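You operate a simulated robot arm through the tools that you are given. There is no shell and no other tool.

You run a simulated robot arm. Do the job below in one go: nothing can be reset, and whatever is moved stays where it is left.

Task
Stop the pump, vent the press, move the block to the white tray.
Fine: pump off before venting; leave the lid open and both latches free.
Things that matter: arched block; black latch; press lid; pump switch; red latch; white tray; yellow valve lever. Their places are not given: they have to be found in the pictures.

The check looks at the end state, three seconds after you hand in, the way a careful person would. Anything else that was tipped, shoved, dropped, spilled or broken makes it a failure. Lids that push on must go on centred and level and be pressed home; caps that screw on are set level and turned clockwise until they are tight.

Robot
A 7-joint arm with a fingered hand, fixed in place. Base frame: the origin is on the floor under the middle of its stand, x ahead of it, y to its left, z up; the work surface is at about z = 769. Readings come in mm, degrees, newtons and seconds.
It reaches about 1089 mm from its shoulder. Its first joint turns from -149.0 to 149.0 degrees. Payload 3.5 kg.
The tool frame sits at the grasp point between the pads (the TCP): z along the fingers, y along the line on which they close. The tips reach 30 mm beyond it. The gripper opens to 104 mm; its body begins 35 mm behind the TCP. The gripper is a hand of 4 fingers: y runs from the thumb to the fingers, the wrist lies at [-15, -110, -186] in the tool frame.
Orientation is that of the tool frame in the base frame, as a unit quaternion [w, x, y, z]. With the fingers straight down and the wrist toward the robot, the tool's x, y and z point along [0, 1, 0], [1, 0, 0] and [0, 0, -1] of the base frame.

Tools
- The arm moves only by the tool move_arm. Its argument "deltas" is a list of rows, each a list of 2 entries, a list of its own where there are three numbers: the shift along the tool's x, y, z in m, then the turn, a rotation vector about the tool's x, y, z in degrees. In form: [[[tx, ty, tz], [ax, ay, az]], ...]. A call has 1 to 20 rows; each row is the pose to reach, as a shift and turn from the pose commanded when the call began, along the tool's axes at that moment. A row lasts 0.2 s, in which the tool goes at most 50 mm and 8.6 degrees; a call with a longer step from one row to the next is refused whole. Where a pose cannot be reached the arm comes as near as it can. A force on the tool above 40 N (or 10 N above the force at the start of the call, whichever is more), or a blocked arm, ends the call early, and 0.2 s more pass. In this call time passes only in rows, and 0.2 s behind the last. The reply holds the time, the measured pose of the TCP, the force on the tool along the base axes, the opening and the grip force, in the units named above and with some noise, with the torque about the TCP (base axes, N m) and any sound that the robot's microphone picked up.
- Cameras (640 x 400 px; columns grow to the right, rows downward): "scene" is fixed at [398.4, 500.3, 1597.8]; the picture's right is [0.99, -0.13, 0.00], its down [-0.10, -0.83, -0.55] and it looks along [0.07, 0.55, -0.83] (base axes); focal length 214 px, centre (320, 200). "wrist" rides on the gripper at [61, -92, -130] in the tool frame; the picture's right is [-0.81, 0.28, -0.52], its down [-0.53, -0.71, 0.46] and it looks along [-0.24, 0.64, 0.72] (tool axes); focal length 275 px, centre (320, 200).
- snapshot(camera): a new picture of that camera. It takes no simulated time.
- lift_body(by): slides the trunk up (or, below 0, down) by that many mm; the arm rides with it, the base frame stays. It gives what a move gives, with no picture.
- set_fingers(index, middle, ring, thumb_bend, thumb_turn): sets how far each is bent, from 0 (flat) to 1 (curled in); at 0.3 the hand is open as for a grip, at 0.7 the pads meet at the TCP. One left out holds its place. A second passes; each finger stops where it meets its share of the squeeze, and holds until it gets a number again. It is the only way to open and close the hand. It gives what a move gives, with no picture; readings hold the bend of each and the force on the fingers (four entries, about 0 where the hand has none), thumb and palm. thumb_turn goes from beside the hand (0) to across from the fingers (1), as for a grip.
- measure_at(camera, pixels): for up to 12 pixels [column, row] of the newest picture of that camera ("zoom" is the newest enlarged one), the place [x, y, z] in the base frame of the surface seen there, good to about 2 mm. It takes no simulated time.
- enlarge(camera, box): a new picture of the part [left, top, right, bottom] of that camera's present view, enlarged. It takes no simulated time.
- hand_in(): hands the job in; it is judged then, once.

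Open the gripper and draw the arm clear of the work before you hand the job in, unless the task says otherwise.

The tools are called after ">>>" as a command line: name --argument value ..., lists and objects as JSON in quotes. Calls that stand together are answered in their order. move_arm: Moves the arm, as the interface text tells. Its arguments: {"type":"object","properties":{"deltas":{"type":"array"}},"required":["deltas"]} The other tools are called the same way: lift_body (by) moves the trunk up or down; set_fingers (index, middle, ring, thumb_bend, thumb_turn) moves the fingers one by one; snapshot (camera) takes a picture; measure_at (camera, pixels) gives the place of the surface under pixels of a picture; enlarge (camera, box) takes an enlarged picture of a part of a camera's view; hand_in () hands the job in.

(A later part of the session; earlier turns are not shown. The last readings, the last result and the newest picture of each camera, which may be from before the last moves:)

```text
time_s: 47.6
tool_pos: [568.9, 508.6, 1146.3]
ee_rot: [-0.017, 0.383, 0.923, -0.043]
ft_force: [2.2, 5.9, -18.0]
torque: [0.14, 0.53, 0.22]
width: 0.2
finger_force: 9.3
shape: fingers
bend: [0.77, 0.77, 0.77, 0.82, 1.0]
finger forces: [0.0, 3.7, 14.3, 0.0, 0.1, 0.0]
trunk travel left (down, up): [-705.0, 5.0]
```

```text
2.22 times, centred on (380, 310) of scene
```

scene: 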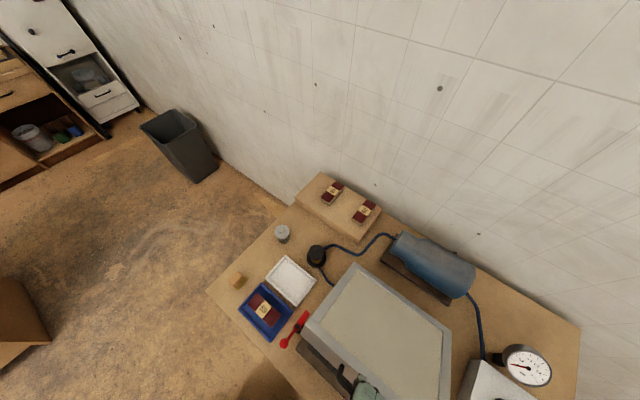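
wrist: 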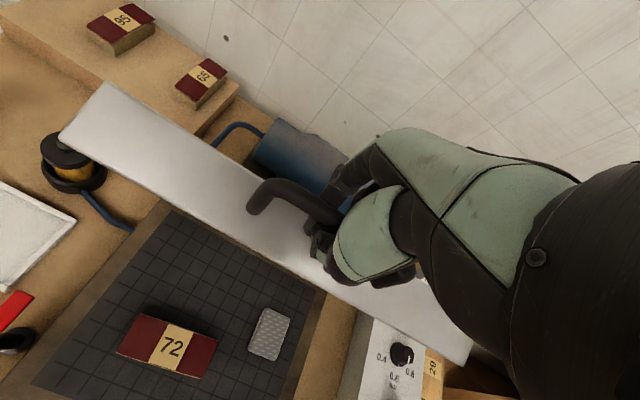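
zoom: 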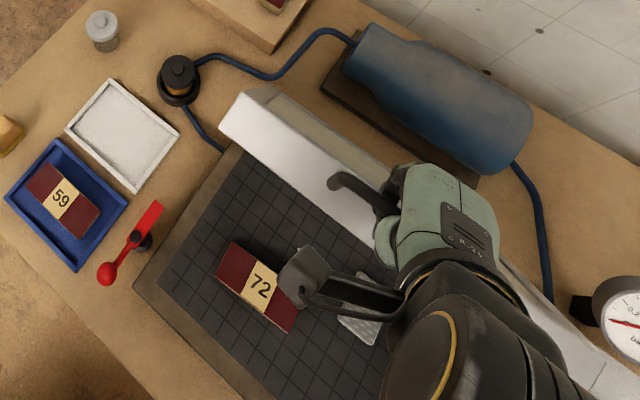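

Lid at about 65°, forces steady. I continue toward 85° with another small inward shift.

>>> move_arm --deltas '[[[0, 0.0144, -0.0031], [0, 0, 0]], [[0, 0.0288, -0.0062], [0, 0, 0]], [[0, 0.042, -0.0108], [0, 0, 0]], [[0, 0.0554, -0.0154], [0, 0, 0]], [[0, 0.069, -0.0188], [0, 0, 0]], [[0, 0.0827, -0.0221], [0, 0, 0]], [[0, 0.0966, -0.0243], [0, 0, 0]], [[0, 0.1105, -0.0265], [0, 0, 0]]]'

>>> snapshot --camera "wrist"

>>> enlarge --camera "scene" --box '[270, 180, 540, 400]'

```text
time_s: 49.4
tool_pos: [640.9, 580.2, 1164.1]
ee_rot: [-0.019, 0.382, 0.923, -0.046]
ft_force: [-18.0, -19.9, -0.4]
torque: [0.17, 0.04, -0.01]
width: 0.1
finger_force: 12.0
shape: fingers
bend: [0.76, 0.78, 0.77, 0.81, 1.0]
finger forces: [0.0, 0.0, 4.2, 0.1, 21.1, 0.0]
trunk travel left (down, up): [-705.0, 5.0]
stopped in row 8: the force on the tool passed its limit at 42 N (the readings are from after the stop); the commanded pose is now the measured one
```

```text
taken
```

wrist: 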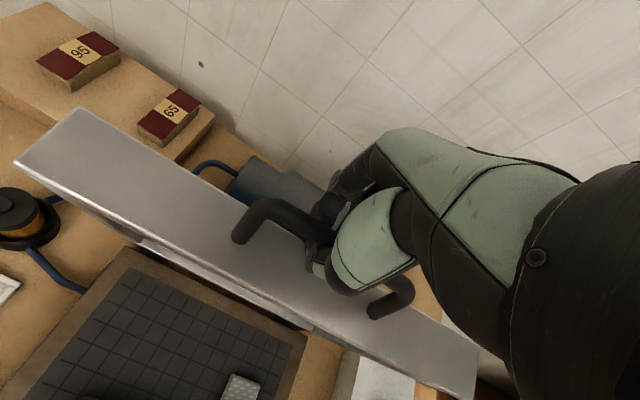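

```text
1.82 times, centred on (405, 290) of scene
```

zoom: 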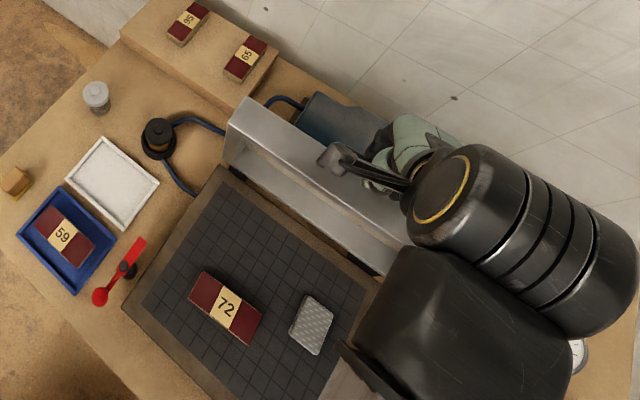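

Something stopped further motion (thumb 21 N, ≈27 N against opening): perhaps the hinge stop. I measure lid points to find its angle.

>>> measure_at --camera "wrist" --pixels '[[80, 115], [25, 158], [150, 150], [110, 205], [470, 385], [455, 330], [200, 265], [230, 290], [150, 243], [300, 325], [245, 230], [395, 290]]'

>>> measure_at --camera "zoom" --pixels '[[240, 105], [230, 140], [235, 165], [300, 150], [310, 205], [350, 245], [380, 265], [300, 195], [290, 215], [395, 215], [345, 155], [225, 300]]'

```text
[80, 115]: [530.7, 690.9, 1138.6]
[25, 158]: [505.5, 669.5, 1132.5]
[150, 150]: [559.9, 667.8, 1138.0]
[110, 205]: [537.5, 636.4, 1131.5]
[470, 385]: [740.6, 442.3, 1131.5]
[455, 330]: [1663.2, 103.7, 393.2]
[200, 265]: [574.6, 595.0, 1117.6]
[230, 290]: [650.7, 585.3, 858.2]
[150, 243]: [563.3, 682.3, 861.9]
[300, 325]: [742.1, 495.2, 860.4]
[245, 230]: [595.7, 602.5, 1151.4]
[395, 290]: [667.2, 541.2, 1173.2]
```

```text
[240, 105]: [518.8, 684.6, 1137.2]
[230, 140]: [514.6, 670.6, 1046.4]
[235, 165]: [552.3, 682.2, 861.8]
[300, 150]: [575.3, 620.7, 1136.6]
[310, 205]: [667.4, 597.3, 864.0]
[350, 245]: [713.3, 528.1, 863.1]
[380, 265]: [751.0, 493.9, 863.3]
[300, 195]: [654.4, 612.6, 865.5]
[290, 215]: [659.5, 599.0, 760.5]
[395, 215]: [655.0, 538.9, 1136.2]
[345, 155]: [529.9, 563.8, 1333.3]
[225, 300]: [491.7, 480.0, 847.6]
```

The face tilt says the lid is at only ≈80°, and the bar seems to sit deep in the hand, so fingertips may be jamming on the lid's face. I look closer.

>>> enlarge --camera "wrist" --box '[220, 140, 440, 340]'

>>> measure_at --camera "zoom" --pixels '[[130, 165], [200, 190], [60, 215], [100, 190], [470, 300], [255, 215], [265, 260], [250, 265], [275, 175], [290, 165], [340, 250], [180, 260]]'

```text
2.00 times, centred on (330, 240) of wrist
```

zoom: 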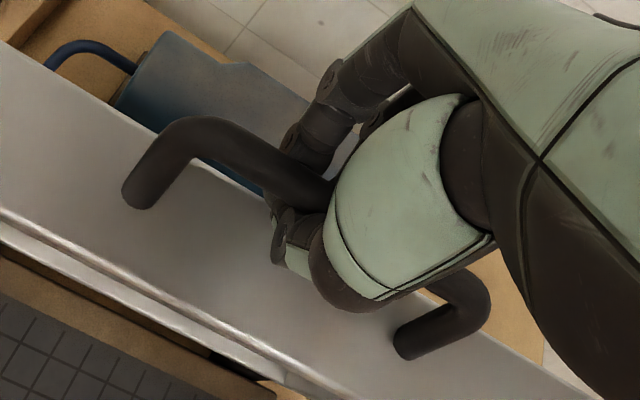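

```text
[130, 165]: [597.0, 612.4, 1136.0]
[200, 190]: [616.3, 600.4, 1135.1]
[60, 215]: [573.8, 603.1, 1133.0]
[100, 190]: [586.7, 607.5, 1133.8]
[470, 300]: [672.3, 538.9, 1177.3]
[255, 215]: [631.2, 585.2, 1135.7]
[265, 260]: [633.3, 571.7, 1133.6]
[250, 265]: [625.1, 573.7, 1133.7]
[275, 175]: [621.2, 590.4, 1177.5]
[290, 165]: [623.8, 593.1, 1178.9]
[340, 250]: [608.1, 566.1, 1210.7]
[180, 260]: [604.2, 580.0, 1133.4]
```

The fingertips reach about 36 mm past the bar and press on the lid's face, blocking it. I loosen only the fingers (thumb stays in front of the bar), so the lid can turn further.

>>> set_fingers --index 0.6 --middle 0.6 --ring 0.6

>>> enlarge --camera "wrist" --box '[220, 140, 440, 340]'

```text
time_s: 50.4
tool_pos: [640.8, 580.1, 1168.9]
ee_rot: [-0.019, 0.383, 0.923, -0.043]
ft_force: [-20.2, -19.5, 18.2]
torque: [0.26, 0.01, 0.06]
width: 0.1
finger_force: 30.4
shape: fingers
bend: [0.72, 0.66, 0.6, 0.78, 1.0]
finger forces: [33.0, 6.7, 0.0, 0.0, 19.5, 0.0]
trunk travel left (down, up): [-705.0, 5.0]
```

```text
2.00 times, centred on (330, 240) of wrist
```

zoom: 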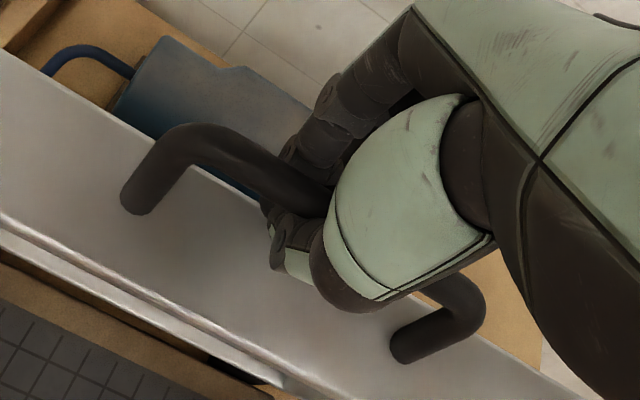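

The index is still blocked (33 N) and the tool is pushed up 18 N: fingertips bear on the lid's face. I raise the hand a few millimetres and back off slightly toward the robot.

>>> move_arm --deltas '[[[0, -0.003, -0.004], [0, 0, 0]], [[0, -0.005, -0.008], [0, 0, 0]]]'

>>> enlarge --camera "wrist" --box '[220, 140, 440, 340]'

```text
time_s: 51.0
tool_pos: [638.4, 578.8, 1170.4]
ee_rot: [-0.019, 0.382, 0.923, -0.048]
ft_force: [-15.4, -17.3, -19.6]
torque: [0.11, -0.07, 0.11]
width: 0.0
finger_force: 22.9
shape: fingers
bend: [0.67, 0.6, 0.6, 0.76, 1.0]
finger forces: [12.2, 0.1, 0.0, 0.1, 33.7, 0.1]
trunk travel left (down, up): [-705.0, 5.0]
```

```text
2.00 times, centred on (330, 240) of wrist
```

zoom: 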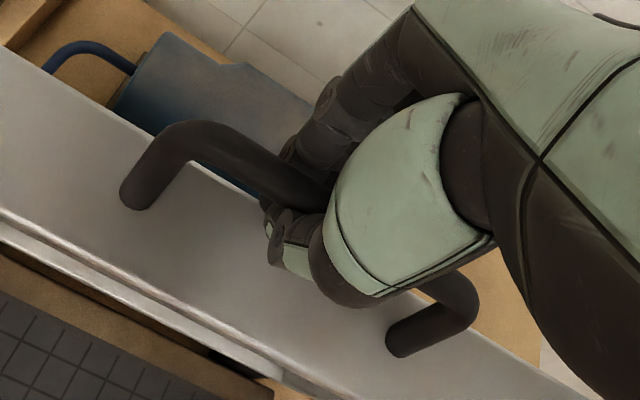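

The hand presses the bar ~26 N in the opening direction without moving it, so the lid is likely at its hinge stop near 81°. I ease the hand back to see whether the lid stays by itself.

>>> move_arm --deltas '[[[0, -0.003, 0.003], [0, 0, 0]], [[0, -0.006, 0.005], [0, 0, 0]]]'

>>> enlarge --camera "wrist" --box '[220, 140, 440, 340]'

>>> measure_at --camera "wrist" --pixels '[[80, 115], [30, 155], [470, 380], [400, 290], [290, 210], [250, 260]]'

```text
time_s: 51.6
tool_pos: [637.3, 574.6, 1167.8]
ee_rot: [-0.019, 0.382, 0.923, -0.044]
ft_force: [-7.3, -11.3, -18.6]
torque: [-0.01, -0.13, 0.04]
width: 2.9
finger_force: 11.8
shape: fingers
bend: [0.6, 0.6, 0.6, 0.78, 1.0]
finger forces: [0.4, 0.5, 0.0, 0.0, 23.3, 0.1]
trunk travel left (down, up): [-705.0, 5.0]
```

```text
2.00 times, centred on (330, 240) of wrist
```

zoom: 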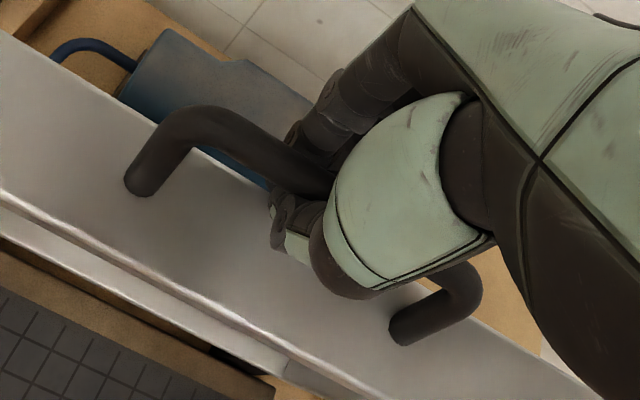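

```text
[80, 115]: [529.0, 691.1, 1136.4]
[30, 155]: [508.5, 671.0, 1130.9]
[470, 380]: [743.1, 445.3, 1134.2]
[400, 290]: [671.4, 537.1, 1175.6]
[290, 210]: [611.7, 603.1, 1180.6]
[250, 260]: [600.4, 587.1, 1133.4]
```

Fingers are free now; only the thumb pushes and hooks (tool feels -13 h, -19 down). I ease further down and back to bring the contact to near zero.

>>> move_arm --deltas '[[[0, -0.003, 0.003], [0, 0, 0]], [[0, -0.005, 0.005], [0, 0, 0]]]'

>>> measure_at --camera "wrist" --pixels '[[80, 115], [30, 155], [470, 380]]'

>>> enlarge --camera "wrist" --box '[220, 140, 440, 340]'

```text
time_s: 52.2
tool_pos: [633.9, 572.1, 1165.7]
ee_rot: [-0.018, 0.383, 0.923, -0.043]
ft_force: [2.8, -5.0, 4.0]
torque: [0.22, -0.52, 0.1]
width: 4.1
finger_force: 14.3
shape: fingers
bend: [0.57, 0.57, 0.59, 0.82, 1.0]
finger forces: [4.2, 5.0, 4.2, 0.0, 15.7, 0.1]
trunk travel left (down, up): [-705.0, 5.0]
```

```text
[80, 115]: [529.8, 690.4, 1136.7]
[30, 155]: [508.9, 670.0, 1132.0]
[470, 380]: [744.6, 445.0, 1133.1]
```

```text
2.00 times, centred on (330, 240) of wrist
```

zoom: 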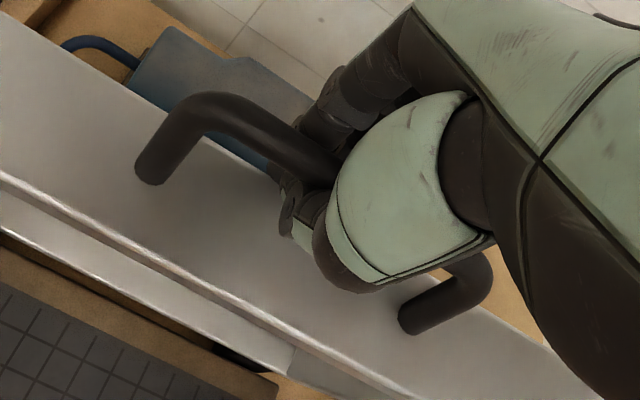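

The wrist pixels I measured may belong to an older picture, so I take fresh snapshots to judge the lid's angle.

>>> snapshot --camera "wrist"

>>> snapshot --camera "scene"

>>> enlarge --camera "scene" --box '[320, 220, 480, 340]'

```text
taken
```

wrist: 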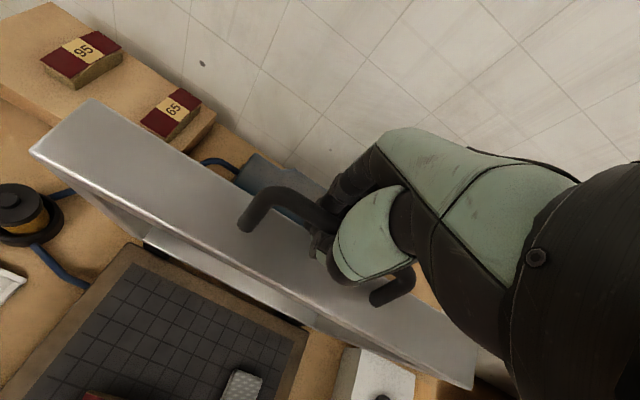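

```text
taken
```

scene: 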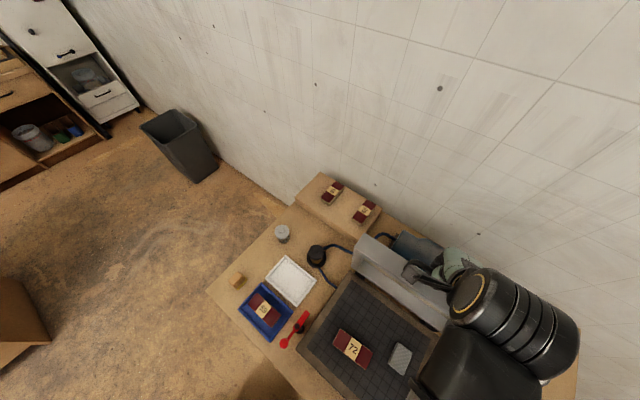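

```text
3.33 times, centred on (400, 280) of scene
```

zoom: 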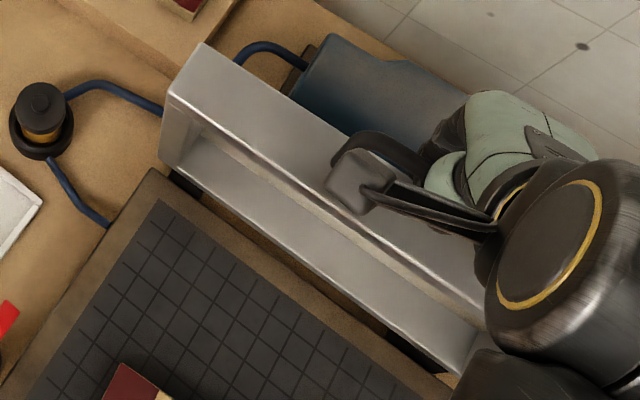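

>>> measure_at --camera "wrist" --pixels '[[95, 105], [38, 152], [150, 145], [110, 190], [470, 380], [300, 205], [395, 285], [255, 205], [180, 260], [270, 300], [145, 245], [100, 215]]'

>>> measure_at --camera "zoom" --pixels '[[200, 50], [175, 90], [165, 150], [200, 160], [250, 205], [330, 165], [300, 240], [180, 130], [380, 320], [215, 100], [165, 110], [430, 340]]'

```text
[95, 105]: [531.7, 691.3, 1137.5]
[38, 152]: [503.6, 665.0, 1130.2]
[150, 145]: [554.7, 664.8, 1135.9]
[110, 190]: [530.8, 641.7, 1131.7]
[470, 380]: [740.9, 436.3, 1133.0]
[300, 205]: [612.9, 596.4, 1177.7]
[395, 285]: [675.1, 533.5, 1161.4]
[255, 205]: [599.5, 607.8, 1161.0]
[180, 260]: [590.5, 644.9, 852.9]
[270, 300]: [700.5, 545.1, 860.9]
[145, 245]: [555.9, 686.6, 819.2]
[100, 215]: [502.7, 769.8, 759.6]
```

```text
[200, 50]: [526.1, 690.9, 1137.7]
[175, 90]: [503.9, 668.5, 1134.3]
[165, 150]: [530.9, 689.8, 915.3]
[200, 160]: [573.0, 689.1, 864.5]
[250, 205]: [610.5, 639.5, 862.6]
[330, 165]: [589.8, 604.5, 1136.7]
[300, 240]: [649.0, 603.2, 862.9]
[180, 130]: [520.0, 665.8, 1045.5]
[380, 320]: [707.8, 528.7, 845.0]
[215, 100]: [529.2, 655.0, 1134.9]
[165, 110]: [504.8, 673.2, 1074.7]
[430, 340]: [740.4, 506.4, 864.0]
```

The lid stays at about 80° though I now exert nearly no net force. I loosen the thumb a little to see whether the lid holds by itself (the thumb still in front to catch it).

>>> set_fingers --thumb_bend 0.68 --index 0.55 --middle 0.55 --ring 0.55

>>> snapshot --camera "wrist"

>>> measure_at --camera "wrist" --pixels '[[95, 105], [38, 152], [150, 145], [110, 190], [470, 380], [300, 205], [395, 285], [255, 205]]'

```text
time_s: 53.2
tool_pos: [631.1, 572.7, 1163.7]
ee_rot: [-0.019, 0.382, 0.923, -0.045]
ft_force: [-0.7, -0.8, 1.3]
torque: [0.07, -0.04, -0.01]
width: 22.4
finger_force: 0.2
shape: fingers
bend: [0.55, 0.55, 0.55, 0.68, 1.0]
finger forces: [0.4, 0.2, 0.1, 0.1, 0.0, 0.1]
trunk travel left (down, up): [-705.0, 5.0]
```

```text
taken
```

wrist: 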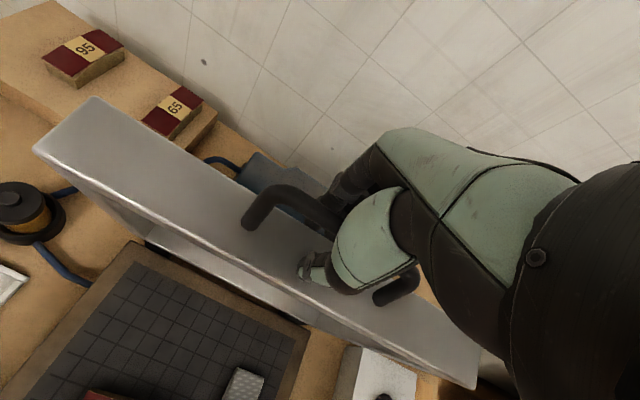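

```text
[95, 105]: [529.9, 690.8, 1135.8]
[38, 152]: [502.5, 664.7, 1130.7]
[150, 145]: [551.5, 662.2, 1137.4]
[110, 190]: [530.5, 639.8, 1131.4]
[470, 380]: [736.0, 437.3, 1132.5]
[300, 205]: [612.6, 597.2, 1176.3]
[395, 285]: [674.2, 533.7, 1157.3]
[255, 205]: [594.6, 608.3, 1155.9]
```

The lid stays put with no contact force. To be sure it is fully open, I open the fingers more, raise a little and push gently toward the hinge with the thumb alone.

>>> set_fingers --index 0.4 --middle 0.4 --ring 0.4

>>> move_arm --deltas '[[[0, 0.0, -0.006], [0, 0, 0]], [[0, 0.004, -0.01], [0, 0, 0]], [[0, 0.008, -0.01], [0, 0, 0]], [[0, 0.012, -0.01], [0, 0, 0]], [[0, 0.016, -0.01], [0, 0, 0]]]'

>>> snapshot --camera "wrist"

```text
time_s: 54.2
tool_pos: [632.4, 572.4, 1162.7]
ee_rot: [-0.019, 0.382, 0.923, -0.045]
ft_force: [-0.9, 0.0, -0.8]
torque: [0.01, 0.01, 0.02]
width: 41.5
finger_force: 0.1
shape: fingers
bend: [0.4, 0.4, 0.4, 0.68, 1.0]
finger forces: [0.0, 0.0, 0.0, 0.0, 0.1, 0.0]
trunk travel left (down, up): [-705.0, 5.0]
```

```text
time_s: 55.4
tool_pos: [642.9, 582.6, 1172.3]
ee_rot: [-0.019, 0.382, 0.923, -0.045]
ft_force: [-2.8, -3.3, 1.6]
torque: [-0.01, 0.04, 0.0]
width: 46.5
finger_force: 2.9
shape: fingers
bend: [0.4, 0.4, 0.4, 0.65, 1.0]
finger forces: [0.0, 0.0, 0.1, 0.0, 5.4, 0.0]
trunk travel left (down, up): [-705.0, 5.0]
```

```text
taken
```

wrist: 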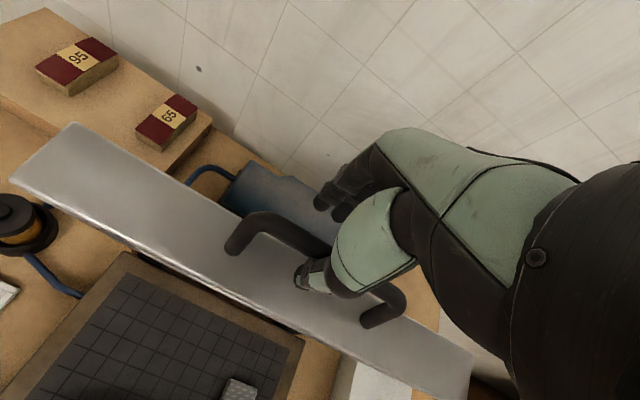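

The thumb touches with 5 N. I measure the lid again to see if it moved.

>>> measure_at --camera "wrist" --pixels '[[75, 130], [18, 180], [140, 180], [100, 220], [460, 390], [260, 220], [390, 295], [240, 245], [250, 310], [150, 262]]'

```text
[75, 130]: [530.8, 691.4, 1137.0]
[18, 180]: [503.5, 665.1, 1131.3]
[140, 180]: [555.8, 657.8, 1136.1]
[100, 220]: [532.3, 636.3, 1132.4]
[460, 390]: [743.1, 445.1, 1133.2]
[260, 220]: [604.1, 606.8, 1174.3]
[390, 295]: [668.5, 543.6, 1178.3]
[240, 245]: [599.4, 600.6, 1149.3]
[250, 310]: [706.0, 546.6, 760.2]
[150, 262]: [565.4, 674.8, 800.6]
```

Unmoved at 5 N. I push a bit harder (another 14 mm command) to test for the stop.

>>> move_arm --deltas '[[[0, 0.005, 0], [0, 0, 0]], [[0, 0.01, 0], [0, 0, 0]], [[0, 0.014, 0], [0, 0, 0]]]'

>>> snapshot --camera "wrist"

>>> measure_at --camera "wrist" --pixels '[[75, 140], [18, 190], [140, 190], [100, 230], [460, 390], [260, 225], [390, 300]]'

```text
time_s: 56.2
tool_pos: [653.3, 592.5, 1172.5]
ee_rot: [-0.019, 0.383, 0.923, -0.046]
ft_force: [-14.4, -12.8, 3.4]
torque: [-0.03, 0.07, -0.01]
width: 60.7
finger_force: 9.8
shape: fingers
bend: [0.4, 0.4, 0.4, 0.58, 1.0]
finger forces: [0.0, 0.1, 0.0, 0.0, 19.3, 0.1]
trunk travel left (down, up): [-705.0, 5.0]
```

```text
taken
```

wrist: 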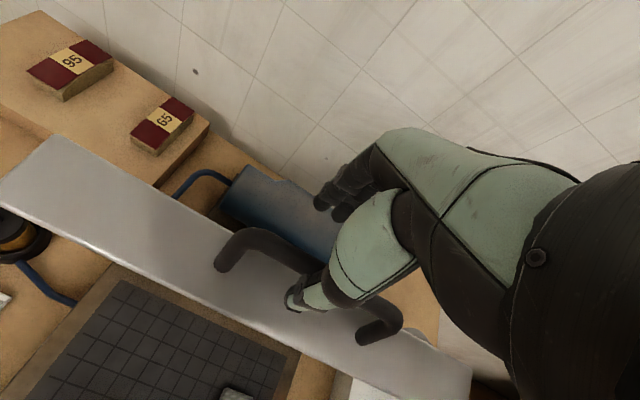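

```text
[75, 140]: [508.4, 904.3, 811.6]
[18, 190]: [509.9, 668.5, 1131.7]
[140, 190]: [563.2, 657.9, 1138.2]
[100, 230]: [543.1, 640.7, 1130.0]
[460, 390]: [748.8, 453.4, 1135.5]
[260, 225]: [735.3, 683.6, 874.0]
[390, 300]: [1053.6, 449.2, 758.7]
```

At 19 N the lid still doesn't give: it is at its stop and stays there. I back the thumb off, open it, and withdraw straight up.

>>> move_arm --deltas '[[[0, -0.012, 0], [0, 0, 0]], [[0, -0.026, 0], [0, 0, 0]]]'

>>> set_fingers --thumb_bend 0.1 --index 0.3 --middle 0.3 --ring 0.3

>>> snapshot --camera "wrist"

```text
time_s: 56.8
tool_pos: [637.3, 575.9, 1172.1]
ee_rot: [-0.019, 0.383, 0.923, -0.045]
ft_force: [-0.6, 0.3, -0.5]
torque: [-0.01, -0.04, 0.02]
width: 41.9
finger_force: 0.0
shape: fingers
bend: [0.4, 0.4, 0.4, 0.68, 1.0]
finger forces: [0.0, 0.0, 0.0, 0.1, 0.0, 0.0]
trunk travel left (down, up): [-705.0, 5.0]
```

```text
time_s: 57.8
tool_pos: [636.7, 576.8, 1172.3]
ee_rot: [-0.019, 0.382, 0.923, -0.045]
ft_force: [0.1, -0.1, 0.3]
torque: [-0.04, -0.02, 0.01]
width: 118.6
finger_force: 0.1
shape: fingers
bend: [0.3, 0.3, 0.3, 0.1, 0.96]
finger forces: [0.0, 0.0, 0.0, 0.0, 0.0, 0.0]
trunk travel left (down, up): [-705.0, 5.0]
```

```text
taken
```

wrist: 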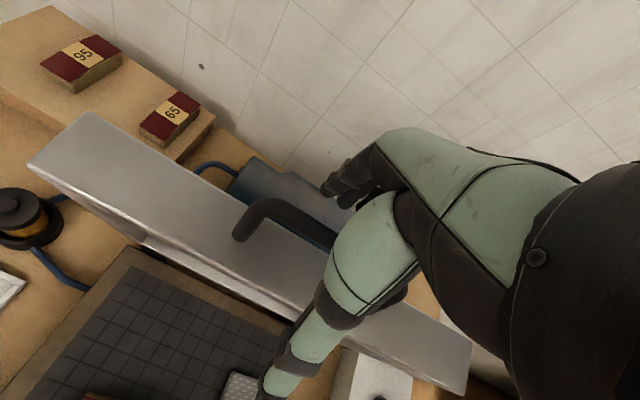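

The hand is clear of the bar. I raise 80 mm, then move back over the bed toward the block.

>>> move_arm --deltas '[[[0, 0, -0.04], [0, 0, 0]], [[0, 0, -0.08], [0, 0, 0]], [[0, -0.045, -0.085], [0, 0, 0]], [[0, -0.09, -0.085], [0, 0, 0]], [[0, -0.135, -0.085], [0, 0, 0]], [[0, -0.18, -0.085], [0, 0, 0]], [[0, -0.225, -0.085], [0, 0, 0]], [[0, -0.265, -0.07], [0, 0, 0]]]'

>>> snapshot --camera "wrist"

>>> snapshot --camera "scene"

```text
time_s: 59.6
tool_pos: [452.4, 396.2, 1267.6]
ee_rot: [-0.019, 0.383, 0.923, -0.045]
ft_force: [0.1, 0.2, -0.1]
torque: [0.01, 0.02, 0.02]
width: 119.5
finger_force: 0.0
shape: fingers
bend: [0.3, 0.3, 0.3, 0.1, 0.96]
finger forces: [0.0, 0.0, 0.1, 0.1, 0.0, 0.0]
trunk travel left (down, up): [-705.0, 5.0]
```

```text
taken
```

wrist: 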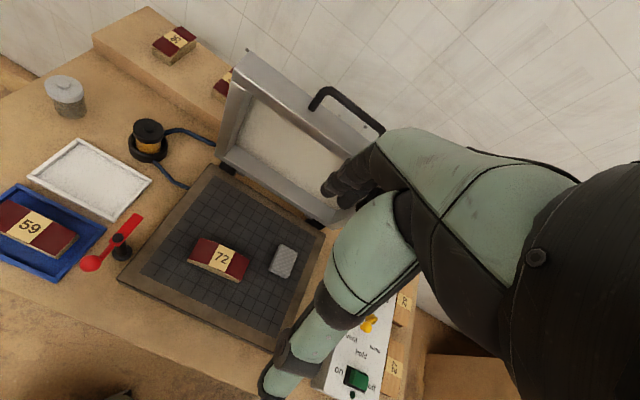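

```text
taken
```

scene: 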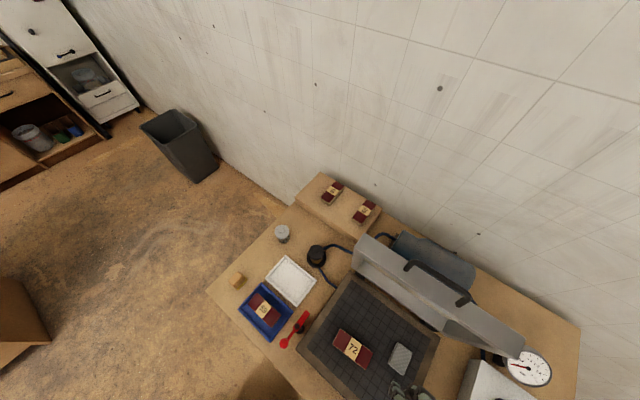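

The lid stands open. I enlarge and measure the block 72 in both views.

>>> enlarge --camera "wrist" --box '[160, 210, 280, 310]'

>>> measure_at --camera "zoom" --pixels '[[205, 130], [160, 205], [300, 225], [465, 215], [440, 290], [320, 260], [250, 240], [350, 185], [180, 240], [400, 300], [290, 290], [330, 170]]'

>>> enlarge --camera "scene" --box '[300, 310, 420, 400]'

```text
4.00 times, centred on (220, 260) of wrist
```

zoom: 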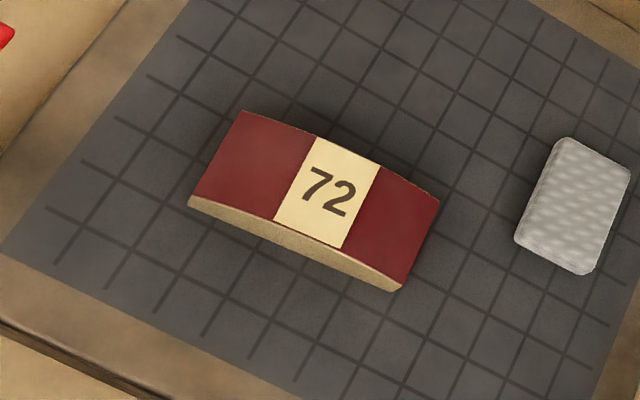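

```text
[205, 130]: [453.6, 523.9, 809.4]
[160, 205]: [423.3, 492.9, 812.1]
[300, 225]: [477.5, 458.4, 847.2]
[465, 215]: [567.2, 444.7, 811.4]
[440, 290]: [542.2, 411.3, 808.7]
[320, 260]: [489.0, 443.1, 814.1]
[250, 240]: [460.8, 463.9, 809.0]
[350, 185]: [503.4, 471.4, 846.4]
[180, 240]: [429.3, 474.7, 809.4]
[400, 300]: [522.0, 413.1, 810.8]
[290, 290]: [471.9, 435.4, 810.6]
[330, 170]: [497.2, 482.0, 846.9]
```

```text
4.44 times, centred on (360, 355) of scene
```

zoom: 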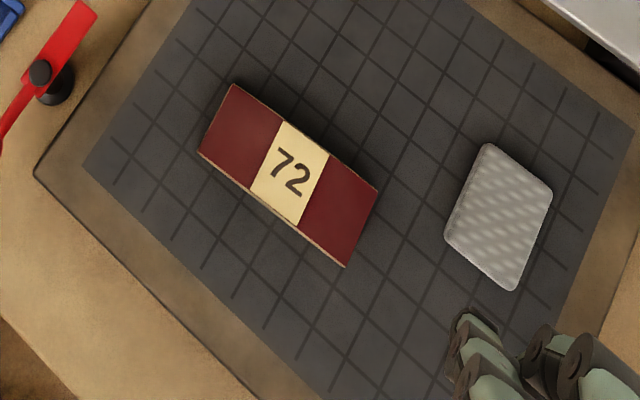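

The block has a curved top (centre z≈847, bed z≈810). I measure its corners in the scene zoom.

>>> measure_at --camera "zoom" --pixels '[[234, 88], [374, 190], [344, 262], [200, 153], [290, 175], [305, 130], [255, 190], [215, 118], [360, 225], [320, 200], [250, 140], [280, 220]]'

```text
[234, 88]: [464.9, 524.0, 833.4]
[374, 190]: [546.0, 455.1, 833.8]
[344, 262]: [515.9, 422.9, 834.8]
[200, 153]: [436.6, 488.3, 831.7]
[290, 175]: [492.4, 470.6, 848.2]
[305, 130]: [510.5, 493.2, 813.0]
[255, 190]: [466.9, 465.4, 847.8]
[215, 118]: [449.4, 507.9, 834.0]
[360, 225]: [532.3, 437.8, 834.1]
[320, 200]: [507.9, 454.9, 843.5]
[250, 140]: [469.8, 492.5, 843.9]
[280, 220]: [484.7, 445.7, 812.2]
```

Block 72: centre ≈(491,473), 106×45 mm, long axis at -40°, top z≈847. I move above it, straightening the tilt and turning 5° more so the hand closes across its width.

>>> set_fingers --index 0.3 --middle 0.3 --ring 0.3 --thumb_bend 0.3 --thumb_turn 1.0

>>> move_arm --deltas '[[[0.0034, 0.0136, 0.0373], [-0.65, 0, -0.62]], [[0.0067, 0.0273, 0.0746], [-1.3, 0, -1.25]], [[0.0101, 0.0409, 0.1119], [-1.95, 0, -1.88]], [[0.0135, 0.0545, 0.1492], [-2.6, 0, -2.5]], [[0.0169, 0.0682, 0.1865], [-3.25, 0, -3.12]], [[0.0202, 0.0818, 0.2238], [-3.9, 0, -3.75]], [[0.0236, 0.0955, 0.2611], [-4.55, 0, -4.38]], [[0.027, 0.1091, 0.2984], [-5.2, 0, -5.0]]]'

>>> snapshot --camera "wrist"

>>> enlarge --camera "scene" --box '[280, 280, 440, 400]'

```text
time_s: 60.6
tool_pos: [452.9, 397.7, 1266.9]
ee_rot: [-0.019, 0.382, 0.923, -0.046]
ft_force: [-0.3, 0.2, 0.7]
torque: [-0.02, -0.01, -0.04]
width: 103.4
finger_force: 0.0
shape: fingers
bend: [0.3, 0.3, 0.3, 0.3, 0.97]
finger forces: [0.1, 0.1, 0.0, 0.1, 0.0, 0.0]
trunk travel left (down, up): [-705.0, 5.0]
```

```text
time_s: 62.4
tool_pos: [490.0, 468.4, 962.4]
ee_rot: [-0.003, 0.341, 0.94, -0.002]
ft_force: [-0.9, 0.4, -0.6]
torque: [0.0, -0.01, -0.01]
width: 103.5
finger_force: 0.0
shape: fingers
bend: [0.3, 0.3, 0.3, 0.3, 0.97]
finger forces: [0.1, 0.1, 0.0, 0.0, 0.0, 0.0]
trunk travel left (down, up): [-705.0, 5.0]
```

```text
taken
```

wrist: 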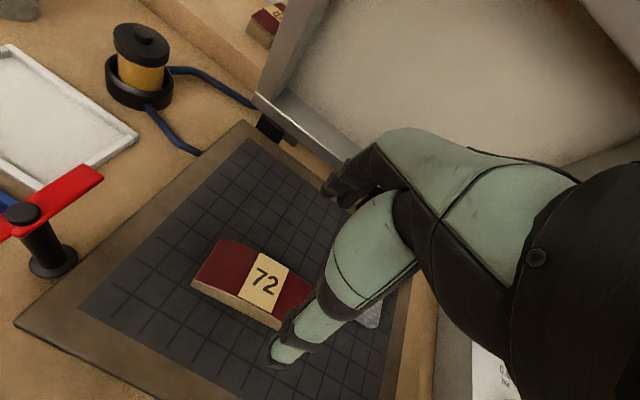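

```text
3.33 times, centred on (360, 340) of scene
```

zoom: 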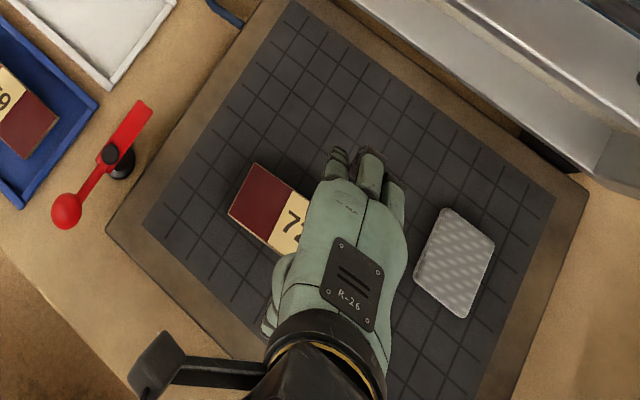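

I refine the block's position from this nearer wrist view (label at (266,280)).

>>> measure_at --camera "wrist" --pixels '[[224, 241], [193, 283], [196, 288], [266, 280], [310, 290], [255, 252], [280, 262], [240, 297], [276, 320], [262, 305], [330, 320], [250, 300]]'

```text
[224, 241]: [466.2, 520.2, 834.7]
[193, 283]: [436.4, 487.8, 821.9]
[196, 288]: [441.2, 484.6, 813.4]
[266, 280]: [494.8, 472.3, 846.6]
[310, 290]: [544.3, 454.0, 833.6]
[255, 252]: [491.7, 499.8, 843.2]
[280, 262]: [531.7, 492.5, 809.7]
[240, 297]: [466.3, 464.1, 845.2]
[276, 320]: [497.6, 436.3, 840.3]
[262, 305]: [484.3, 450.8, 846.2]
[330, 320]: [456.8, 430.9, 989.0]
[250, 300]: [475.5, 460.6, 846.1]
```

Block centre refined to ≈(491,472). I descend to TCP z≈852 so the tips stay clear of the bed at 810.

>>> move_arm --deltas '[[[0.004, 0.003, 0.03], [0, 0, 0]], [[0.004, 0.003, 0.065], [0, 0, 0]], [[0.004, 0.003, 0.09], [0, 0, 0]], [[0.004, 0.003, 0.11], [0, 0, 0]]]'

>>> snapshot --camera "wrist"

>>> enlarge --camera "scene" --box '[280, 280, 440, 400]'

```text
time_s: 63.4
tool_pos: [487.8, 471.3, 848.3]
ee_rot: [-0.003, 0.342, 0.94, -0.002]
ft_force: [-0.1, -0.5, -0.1]
torque: [-0.02, -0.03, 0.01]
width: 103.5
finger_force: 0.0
shape: fingers
bend: [0.3, 0.3, 0.3, 0.3, 0.97]
finger forces: [0.0, 0.0, 0.0, 0.0, 0.1, 0.0]
trunk travel left (down, up): [-705.0, 5.0]
```

```text
taken
```

wrist: 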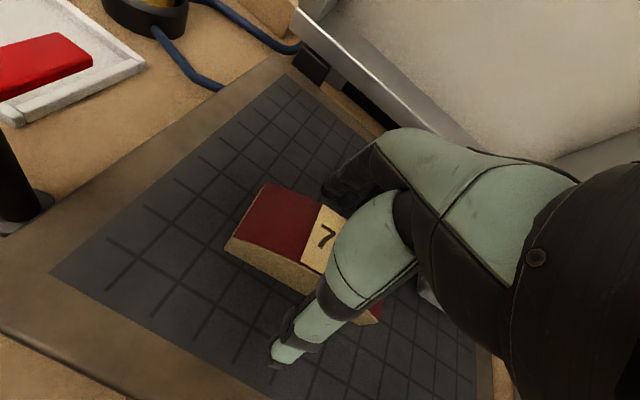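

```text
3.33 times, centred on (360, 340) of scene
```

zoom: 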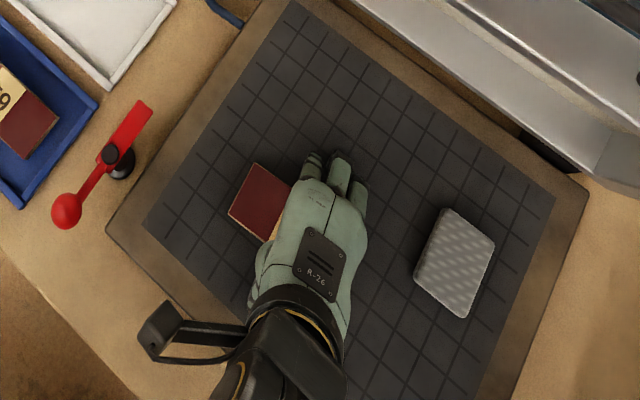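

Good position; I nudge 5 mm along the block and 2 mm across for centring, then close.

>>> move_arm --deltas '[[[0.005, 0.002, -0.002], [0, 0, 0]]]'

>>> set_fingers --index 0.5 --middle 0.5 --ring 0.5 --thumb_bend 0.5

>>> snapshot --camera "wrist"

```text
time_s: 63.8
tool_pos: [486.8, 476.7, 851.6]
ee_rot: [-0.003, 0.341, 0.94, -0.003]
ft_force: [-0.3, 0.6, -0.1]
torque: [0.01, 0.03, 0.02]
width: 103.4
finger_force: 0.1
shape: fingers
bend: [0.3, 0.3, 0.3, 0.3, 0.97]
finger forces: [0.1, 0.1, 0.0, 0.1, 0.0, 0.1]
trunk travel left (down, up): [-705.0, 5.0]
```

```text
time_s: 64.8
tool_pos: [486.3, 478.3, 852.1]
ee_rot: [-0.003, 0.343, 0.939, -0.003]
ft_force: [0.0, -0.4, -0.7]
torque: [0.03, 0.0, 0.0]
width: 52.6
finger_force: 0.1
shape: fingers
bend: [0.5, 0.5, 0.5, 0.5, 1.0]
finger forces: [0.0, 0.0, 0.0, 0.0, 0.1, 0.0]
trunk travel left (down, up): [-705.0, 5.0]
```

```text
taken
```

wrist: 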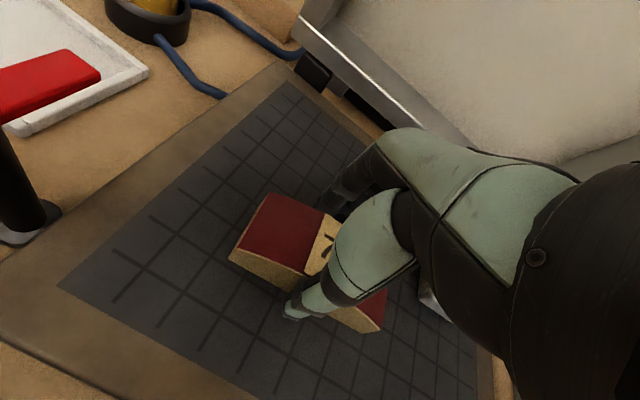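

No contact at 52.6 mm opening. I close further for the grip.

>>> set_fingers --index 0.6 --middle 0.6 --ring 0.6 --thumb_bend 0.6

>>> snapshot --camera "wrist"

```text
time_s: 65.8
tool_pos: [486.9, 476.8, 852.3]
ee_rot: [-0.003, 0.342, 0.94, -0.003]
ft_force: [1.4, 0.8, 0.1]
torque: [0.01, -0.01, 0.03]
width: 44.4
finger_force: 8.5
shape: fingers
bend: [0.55, 0.57, 0.57, 0.52, 1.0]
finger forces: [3.5, 3.2, 2.3, 0.1, 8.6, 0.0]
trunk travel left (down, up): [-705.0, 5.0]
```

```text
taken
```

wrist: 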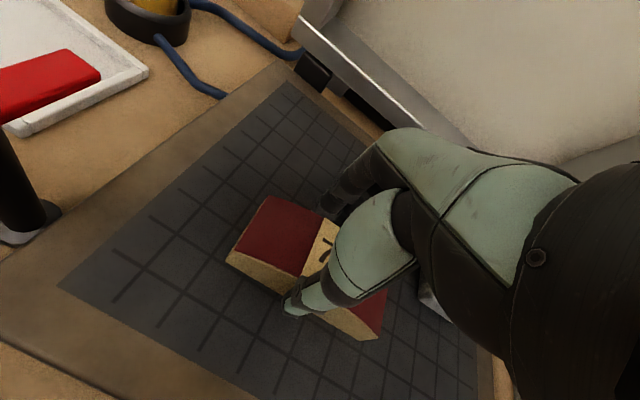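

Gripped at 44 mm with 8.6 N. I squeeze slightly more, then lift 20 mm to test.

>>> set_fingers --index 0.65 --middle 0.65 --ring 0.65 --thumb_bend 0.65

>>> move_arm --deltas '[[[0, 0, -0.01], [0, 0, 0]], [[0, 0, -0.02], [0, 0, 0]], [[0, 0, -0.03], [0, 0, 0]]]'

>>> snapshot --camera "wrist"

>>> snapshot --camera "scene"

```text
time_s: 66.8
tool_pos: [487.2, 477.2, 851.4]
ee_rot: [-0.003, 0.342, 0.94, -0.003]
ft_force: [-0.4, 0.0, -0.4]
torque: [-0.01, -0.02, 0.0]
width: 44.0
finger_force: 14.5
shape: fingers
bend: [0.57, 0.6, 0.6, 0.51, 0.99]
finger forces: [5.6, 4.8, 3.8, 0.1, 14.3, 0.0]
trunk travel left (down, up): [-705.0, 5.0]
```

```text
time_s: 67.6
tool_pos: [487.5, 478.1, 882.5]
ee_rot: [-0.003, 0.342, 0.94, -0.003]
ft_force: [0.1, 0.2, -1.2]
torque: [0.02, -0.02, 0.0]
width: 44.2
finger_force: 14.7
shape: fingers
bend: [0.57, 0.6, 0.6, 0.52, 0.99]
finger forces: [5.6, 4.9, 3.8, 0.1, 14.4, 0.0]
trunk travel left (down, up): [-705.0, 5.0]
```

```text
taken
```

wrist: 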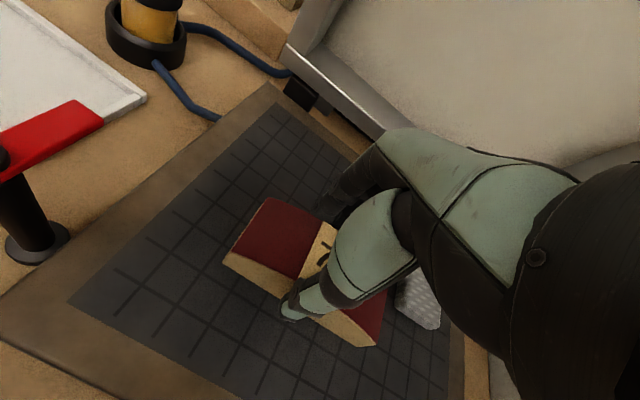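

```text
taken
```

scene: 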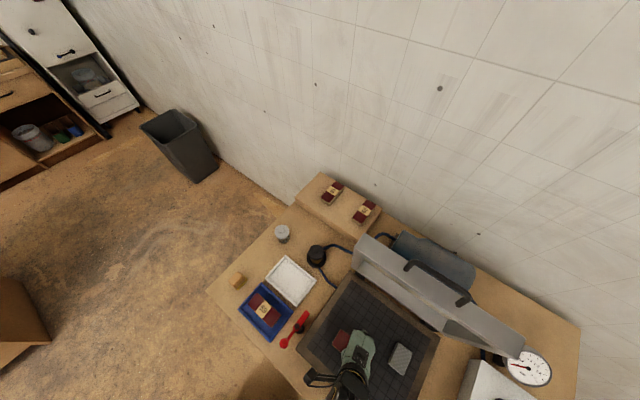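

The block hangs securely (≈1.2 N). I measure the white tray precisely while here.

>>> enlarge --camera "scene" --box '[250, 245, 330, 310]'

>>> measure_at --camera "zoom" --pixels '[[265, 85], [125, 240], [360, 460], [510, 290], [290, 110], [170, 240], [350, 370], [470, 280], [320, 240], [255, 100], [140, 235], [330, 260]]'

```text
6.15 times, centred on (290, 278) of scene
```

zoom: 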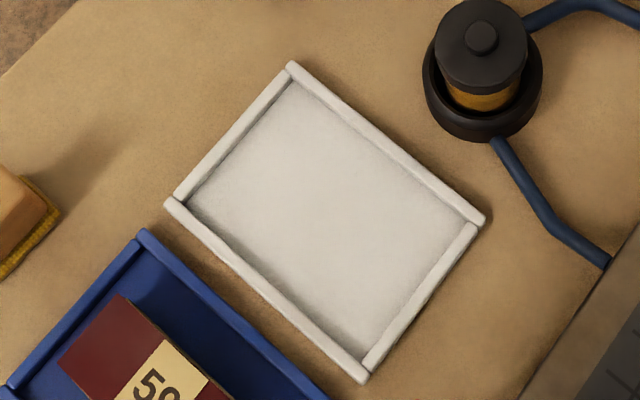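

```text
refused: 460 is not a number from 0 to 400
```

The tray's corners in this zoom are about (290,65), (170,203), (365,380), (482,220). I measure rim and floor.

>>> measure_at --camera "zoom" --pixels '[[290, 68], [172, 203], [364, 376], [480, 220], [297, 92], [195, 205], [362, 350], [455, 222], [325, 220], [230, 135], [385, 145], [270, 290]]'

```text
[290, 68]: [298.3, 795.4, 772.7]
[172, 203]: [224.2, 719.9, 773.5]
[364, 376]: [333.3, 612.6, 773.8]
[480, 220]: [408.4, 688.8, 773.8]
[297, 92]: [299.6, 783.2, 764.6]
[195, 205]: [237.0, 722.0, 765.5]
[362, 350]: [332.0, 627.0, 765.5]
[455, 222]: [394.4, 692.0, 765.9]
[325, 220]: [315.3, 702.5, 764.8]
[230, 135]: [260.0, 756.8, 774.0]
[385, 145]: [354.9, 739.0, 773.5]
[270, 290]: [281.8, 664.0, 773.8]
```

Tray floor z=765, rim 773.5, centre ≈(316,705), long axis at -44.5°. I lift to z≈1000 and carry the block over the tray, turning 4.5° to align.

>>> move_arm --deltas '[[[0, 0, -0.035], [0, 0, 0]], [[0, 0, -0.075], [0, 0, 0]], [[0, 0, -0.117], [0, 0, 0]], [[0.035, 0.008, -0.117], [0, 0, 0.6]], [[0.071, 0.016, -0.117], [0, 0, 1.1]], [[0.106, 0.0245, -0.117], [0, 0, 1.7]], [[0.142, 0.033, -0.117], [0, 0, 2.2]], [[0.177, 0.041, -0.117], [0, 0, 2.8]], [[0.213, 0.049, -0.117], [0, 0, 3.4]], [[0.248, 0.057, -0.117], [0, 0, 3.9]], [[0.283, 0.0654, -0.117], [0, 0, 4.5]]]'

>>> snapshot --camera "wrist"

>>> enlarge --camera "scene" --box '[210, 220, 350, 330]'

```text
time_s: 70.0
tool_pos: [312.7, 709.5, 1001.5]
ee_rot: [-0.003, 0.378, 0.926, -0.002]
ft_force: [0.3, -0.3, 0.1]
torque: [0.0, -0.02, 0.01]
width: 44.0
finger_force: 14.4
shape: fingers
bend: [0.57, 0.6, 0.6, 0.52, 0.99]
finger forces: [5.6, 4.8, 3.7, 0.0, 14.1, 0.0]
trunk travel left (down, up): [-705.0, 5.0]
```

```text
taken
```

wrist: 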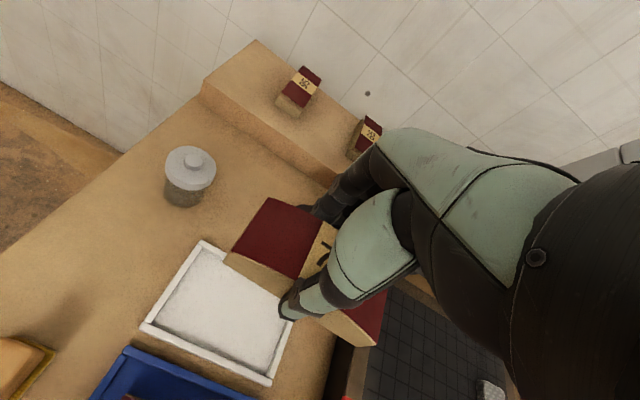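

```text
3.64 times, centred on (280, 275) of scene
```

zoom: 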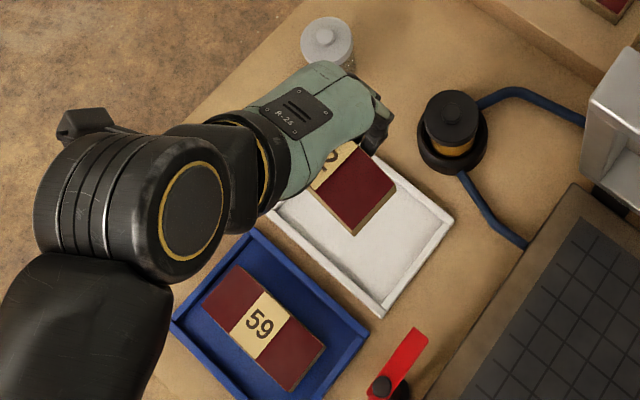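

I check the held block's level and position: points on both ends in the wrist and scene views.

>>> measure_at --camera "wrist" --pixels '[[268, 202], [234, 250], [300, 210], [260, 240], [300, 255], [325, 230], [378, 335], [228, 262], [380, 300], [320, 260]]'

>>> measure_at --camera "zoom" --pixels '[[392, 185], [354, 228], [370, 200], [335, 185], [360, 160], [345, 165], [320, 180]]'

```text
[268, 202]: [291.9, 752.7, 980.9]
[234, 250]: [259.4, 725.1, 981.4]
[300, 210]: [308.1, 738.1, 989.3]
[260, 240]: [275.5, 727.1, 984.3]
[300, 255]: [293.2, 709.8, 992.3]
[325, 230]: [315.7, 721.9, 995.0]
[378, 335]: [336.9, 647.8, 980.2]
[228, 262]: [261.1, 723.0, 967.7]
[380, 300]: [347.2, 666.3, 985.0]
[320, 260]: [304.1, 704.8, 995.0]
```

```text
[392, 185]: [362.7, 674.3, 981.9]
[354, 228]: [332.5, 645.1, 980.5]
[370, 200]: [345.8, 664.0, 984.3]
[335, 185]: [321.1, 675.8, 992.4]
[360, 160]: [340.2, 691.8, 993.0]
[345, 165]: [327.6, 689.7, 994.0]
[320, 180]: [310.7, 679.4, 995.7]
```

The block is level (corner tops ≈981), centre ≈(311.6,699.3). I shift ≈7 mm to centre it, turn back 3°, and lower to about 8 mm above the tray floor.

>>> move_arm --deltas '[[[0.0009, 0.0072, 0.02], [0, 0, -1.5]], [[0.0009, 0.0072, 0.06], [0, 0, -3]], [[0.0009, 0.0072, 0.1], [0, 0, -3]], [[0.0009, 0.0072, 0.135], [0, 0, -3]], [[0.0009, 0.0072, 0.165], [0, 0, -3]], [[0.0009, 0.0072, 0.184], [0, 0, -3]]]'

>>> snapshot --camera "wrist"

>>> enlarge --camera "scene" --box '[210, 220, 350, 330]'

```text
time_s: 71.4
tool_pos: [316.9, 714.8, 817.1]
ee_rot: [-0.002, 0.355, 0.935, -0.003]
ft_force: [-1.0, -0.3, -0.9]
torque: [-0.01, -0.01, 0.01]
width: 44.2
finger_force: 14.1
shape: fingers
bend: [0.57, 0.6, 0.6, 0.52, 0.99]
finger forces: [5.5, 4.8, 3.6, 0.0, 14.0, 0.1]
trunk travel left (down, up): [-705.0, 5.0]
```

```text
taken
```

wrist: 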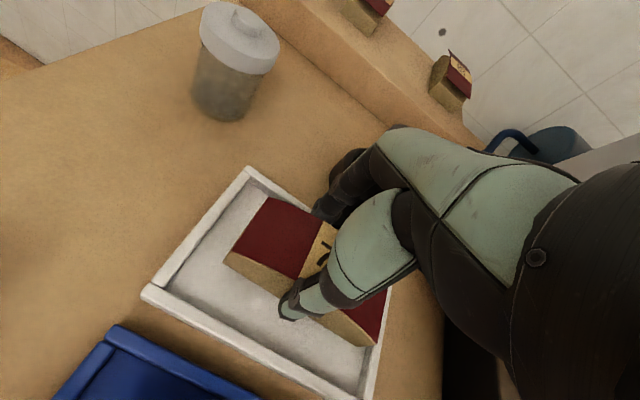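

```text
3.64 times, centred on (280, 275) of scene
```

zoom: 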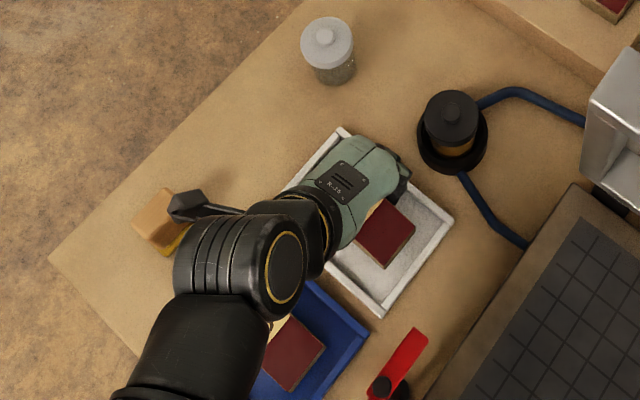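

I check block corners against the tray walls from this view.

>>> measure_at --camera "wrist" --pixels '[[270, 202], [230, 252], [228, 264], [375, 338], [248, 175], [160, 285], [365, 385], [250, 290], [300, 330], [320, 215], [335, 350]]'

>>> measure_at --camera "zoom" --pixels '[[414, 228], [386, 265], [375, 205], [350, 240], [445, 215], [378, 305], [405, 250]]'

```text
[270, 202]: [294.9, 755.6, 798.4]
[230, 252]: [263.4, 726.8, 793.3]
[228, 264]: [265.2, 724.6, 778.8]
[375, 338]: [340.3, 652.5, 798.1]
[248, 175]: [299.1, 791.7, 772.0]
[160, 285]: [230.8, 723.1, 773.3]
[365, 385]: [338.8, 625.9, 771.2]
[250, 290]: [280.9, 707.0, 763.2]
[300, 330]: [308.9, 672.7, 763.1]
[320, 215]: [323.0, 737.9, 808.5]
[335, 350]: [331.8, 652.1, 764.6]
```

```text
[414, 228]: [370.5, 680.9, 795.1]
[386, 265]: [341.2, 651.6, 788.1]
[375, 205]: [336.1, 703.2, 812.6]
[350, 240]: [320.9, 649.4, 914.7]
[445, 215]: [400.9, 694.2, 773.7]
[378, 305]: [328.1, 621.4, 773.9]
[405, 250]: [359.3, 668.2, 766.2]
```

The block is centred over the tray, bottom ≈9 mm above the floor. I lower slowly until it touches.

>>> move_arm --deltas '[[[0, 0, 0.003], [0, 0, 0]], [[0, 0, 0.006], [0, 0, 0]], [[0, 0, 0.008], [0, 0, 0]]]'

```text
time_s: 72.2
tool_pos: [315.9, 716.0, 808.3]
ee_rot: [-0.003, 0.354, 0.935, -0.003]
ft_force: [0.0, 1.2, -1.2]
torque: [0.03, -0.02, -0.01]
width: 44.0
finger_force: 13.8
shape: fingers
bend: [0.57, 0.6, 0.6, 0.52, 0.99]
finger forces: [5.5, 4.8, 3.6, 0.0, 14.0, 0.1]
trunk travel left (down, up): [-705.0, 5.0]
```

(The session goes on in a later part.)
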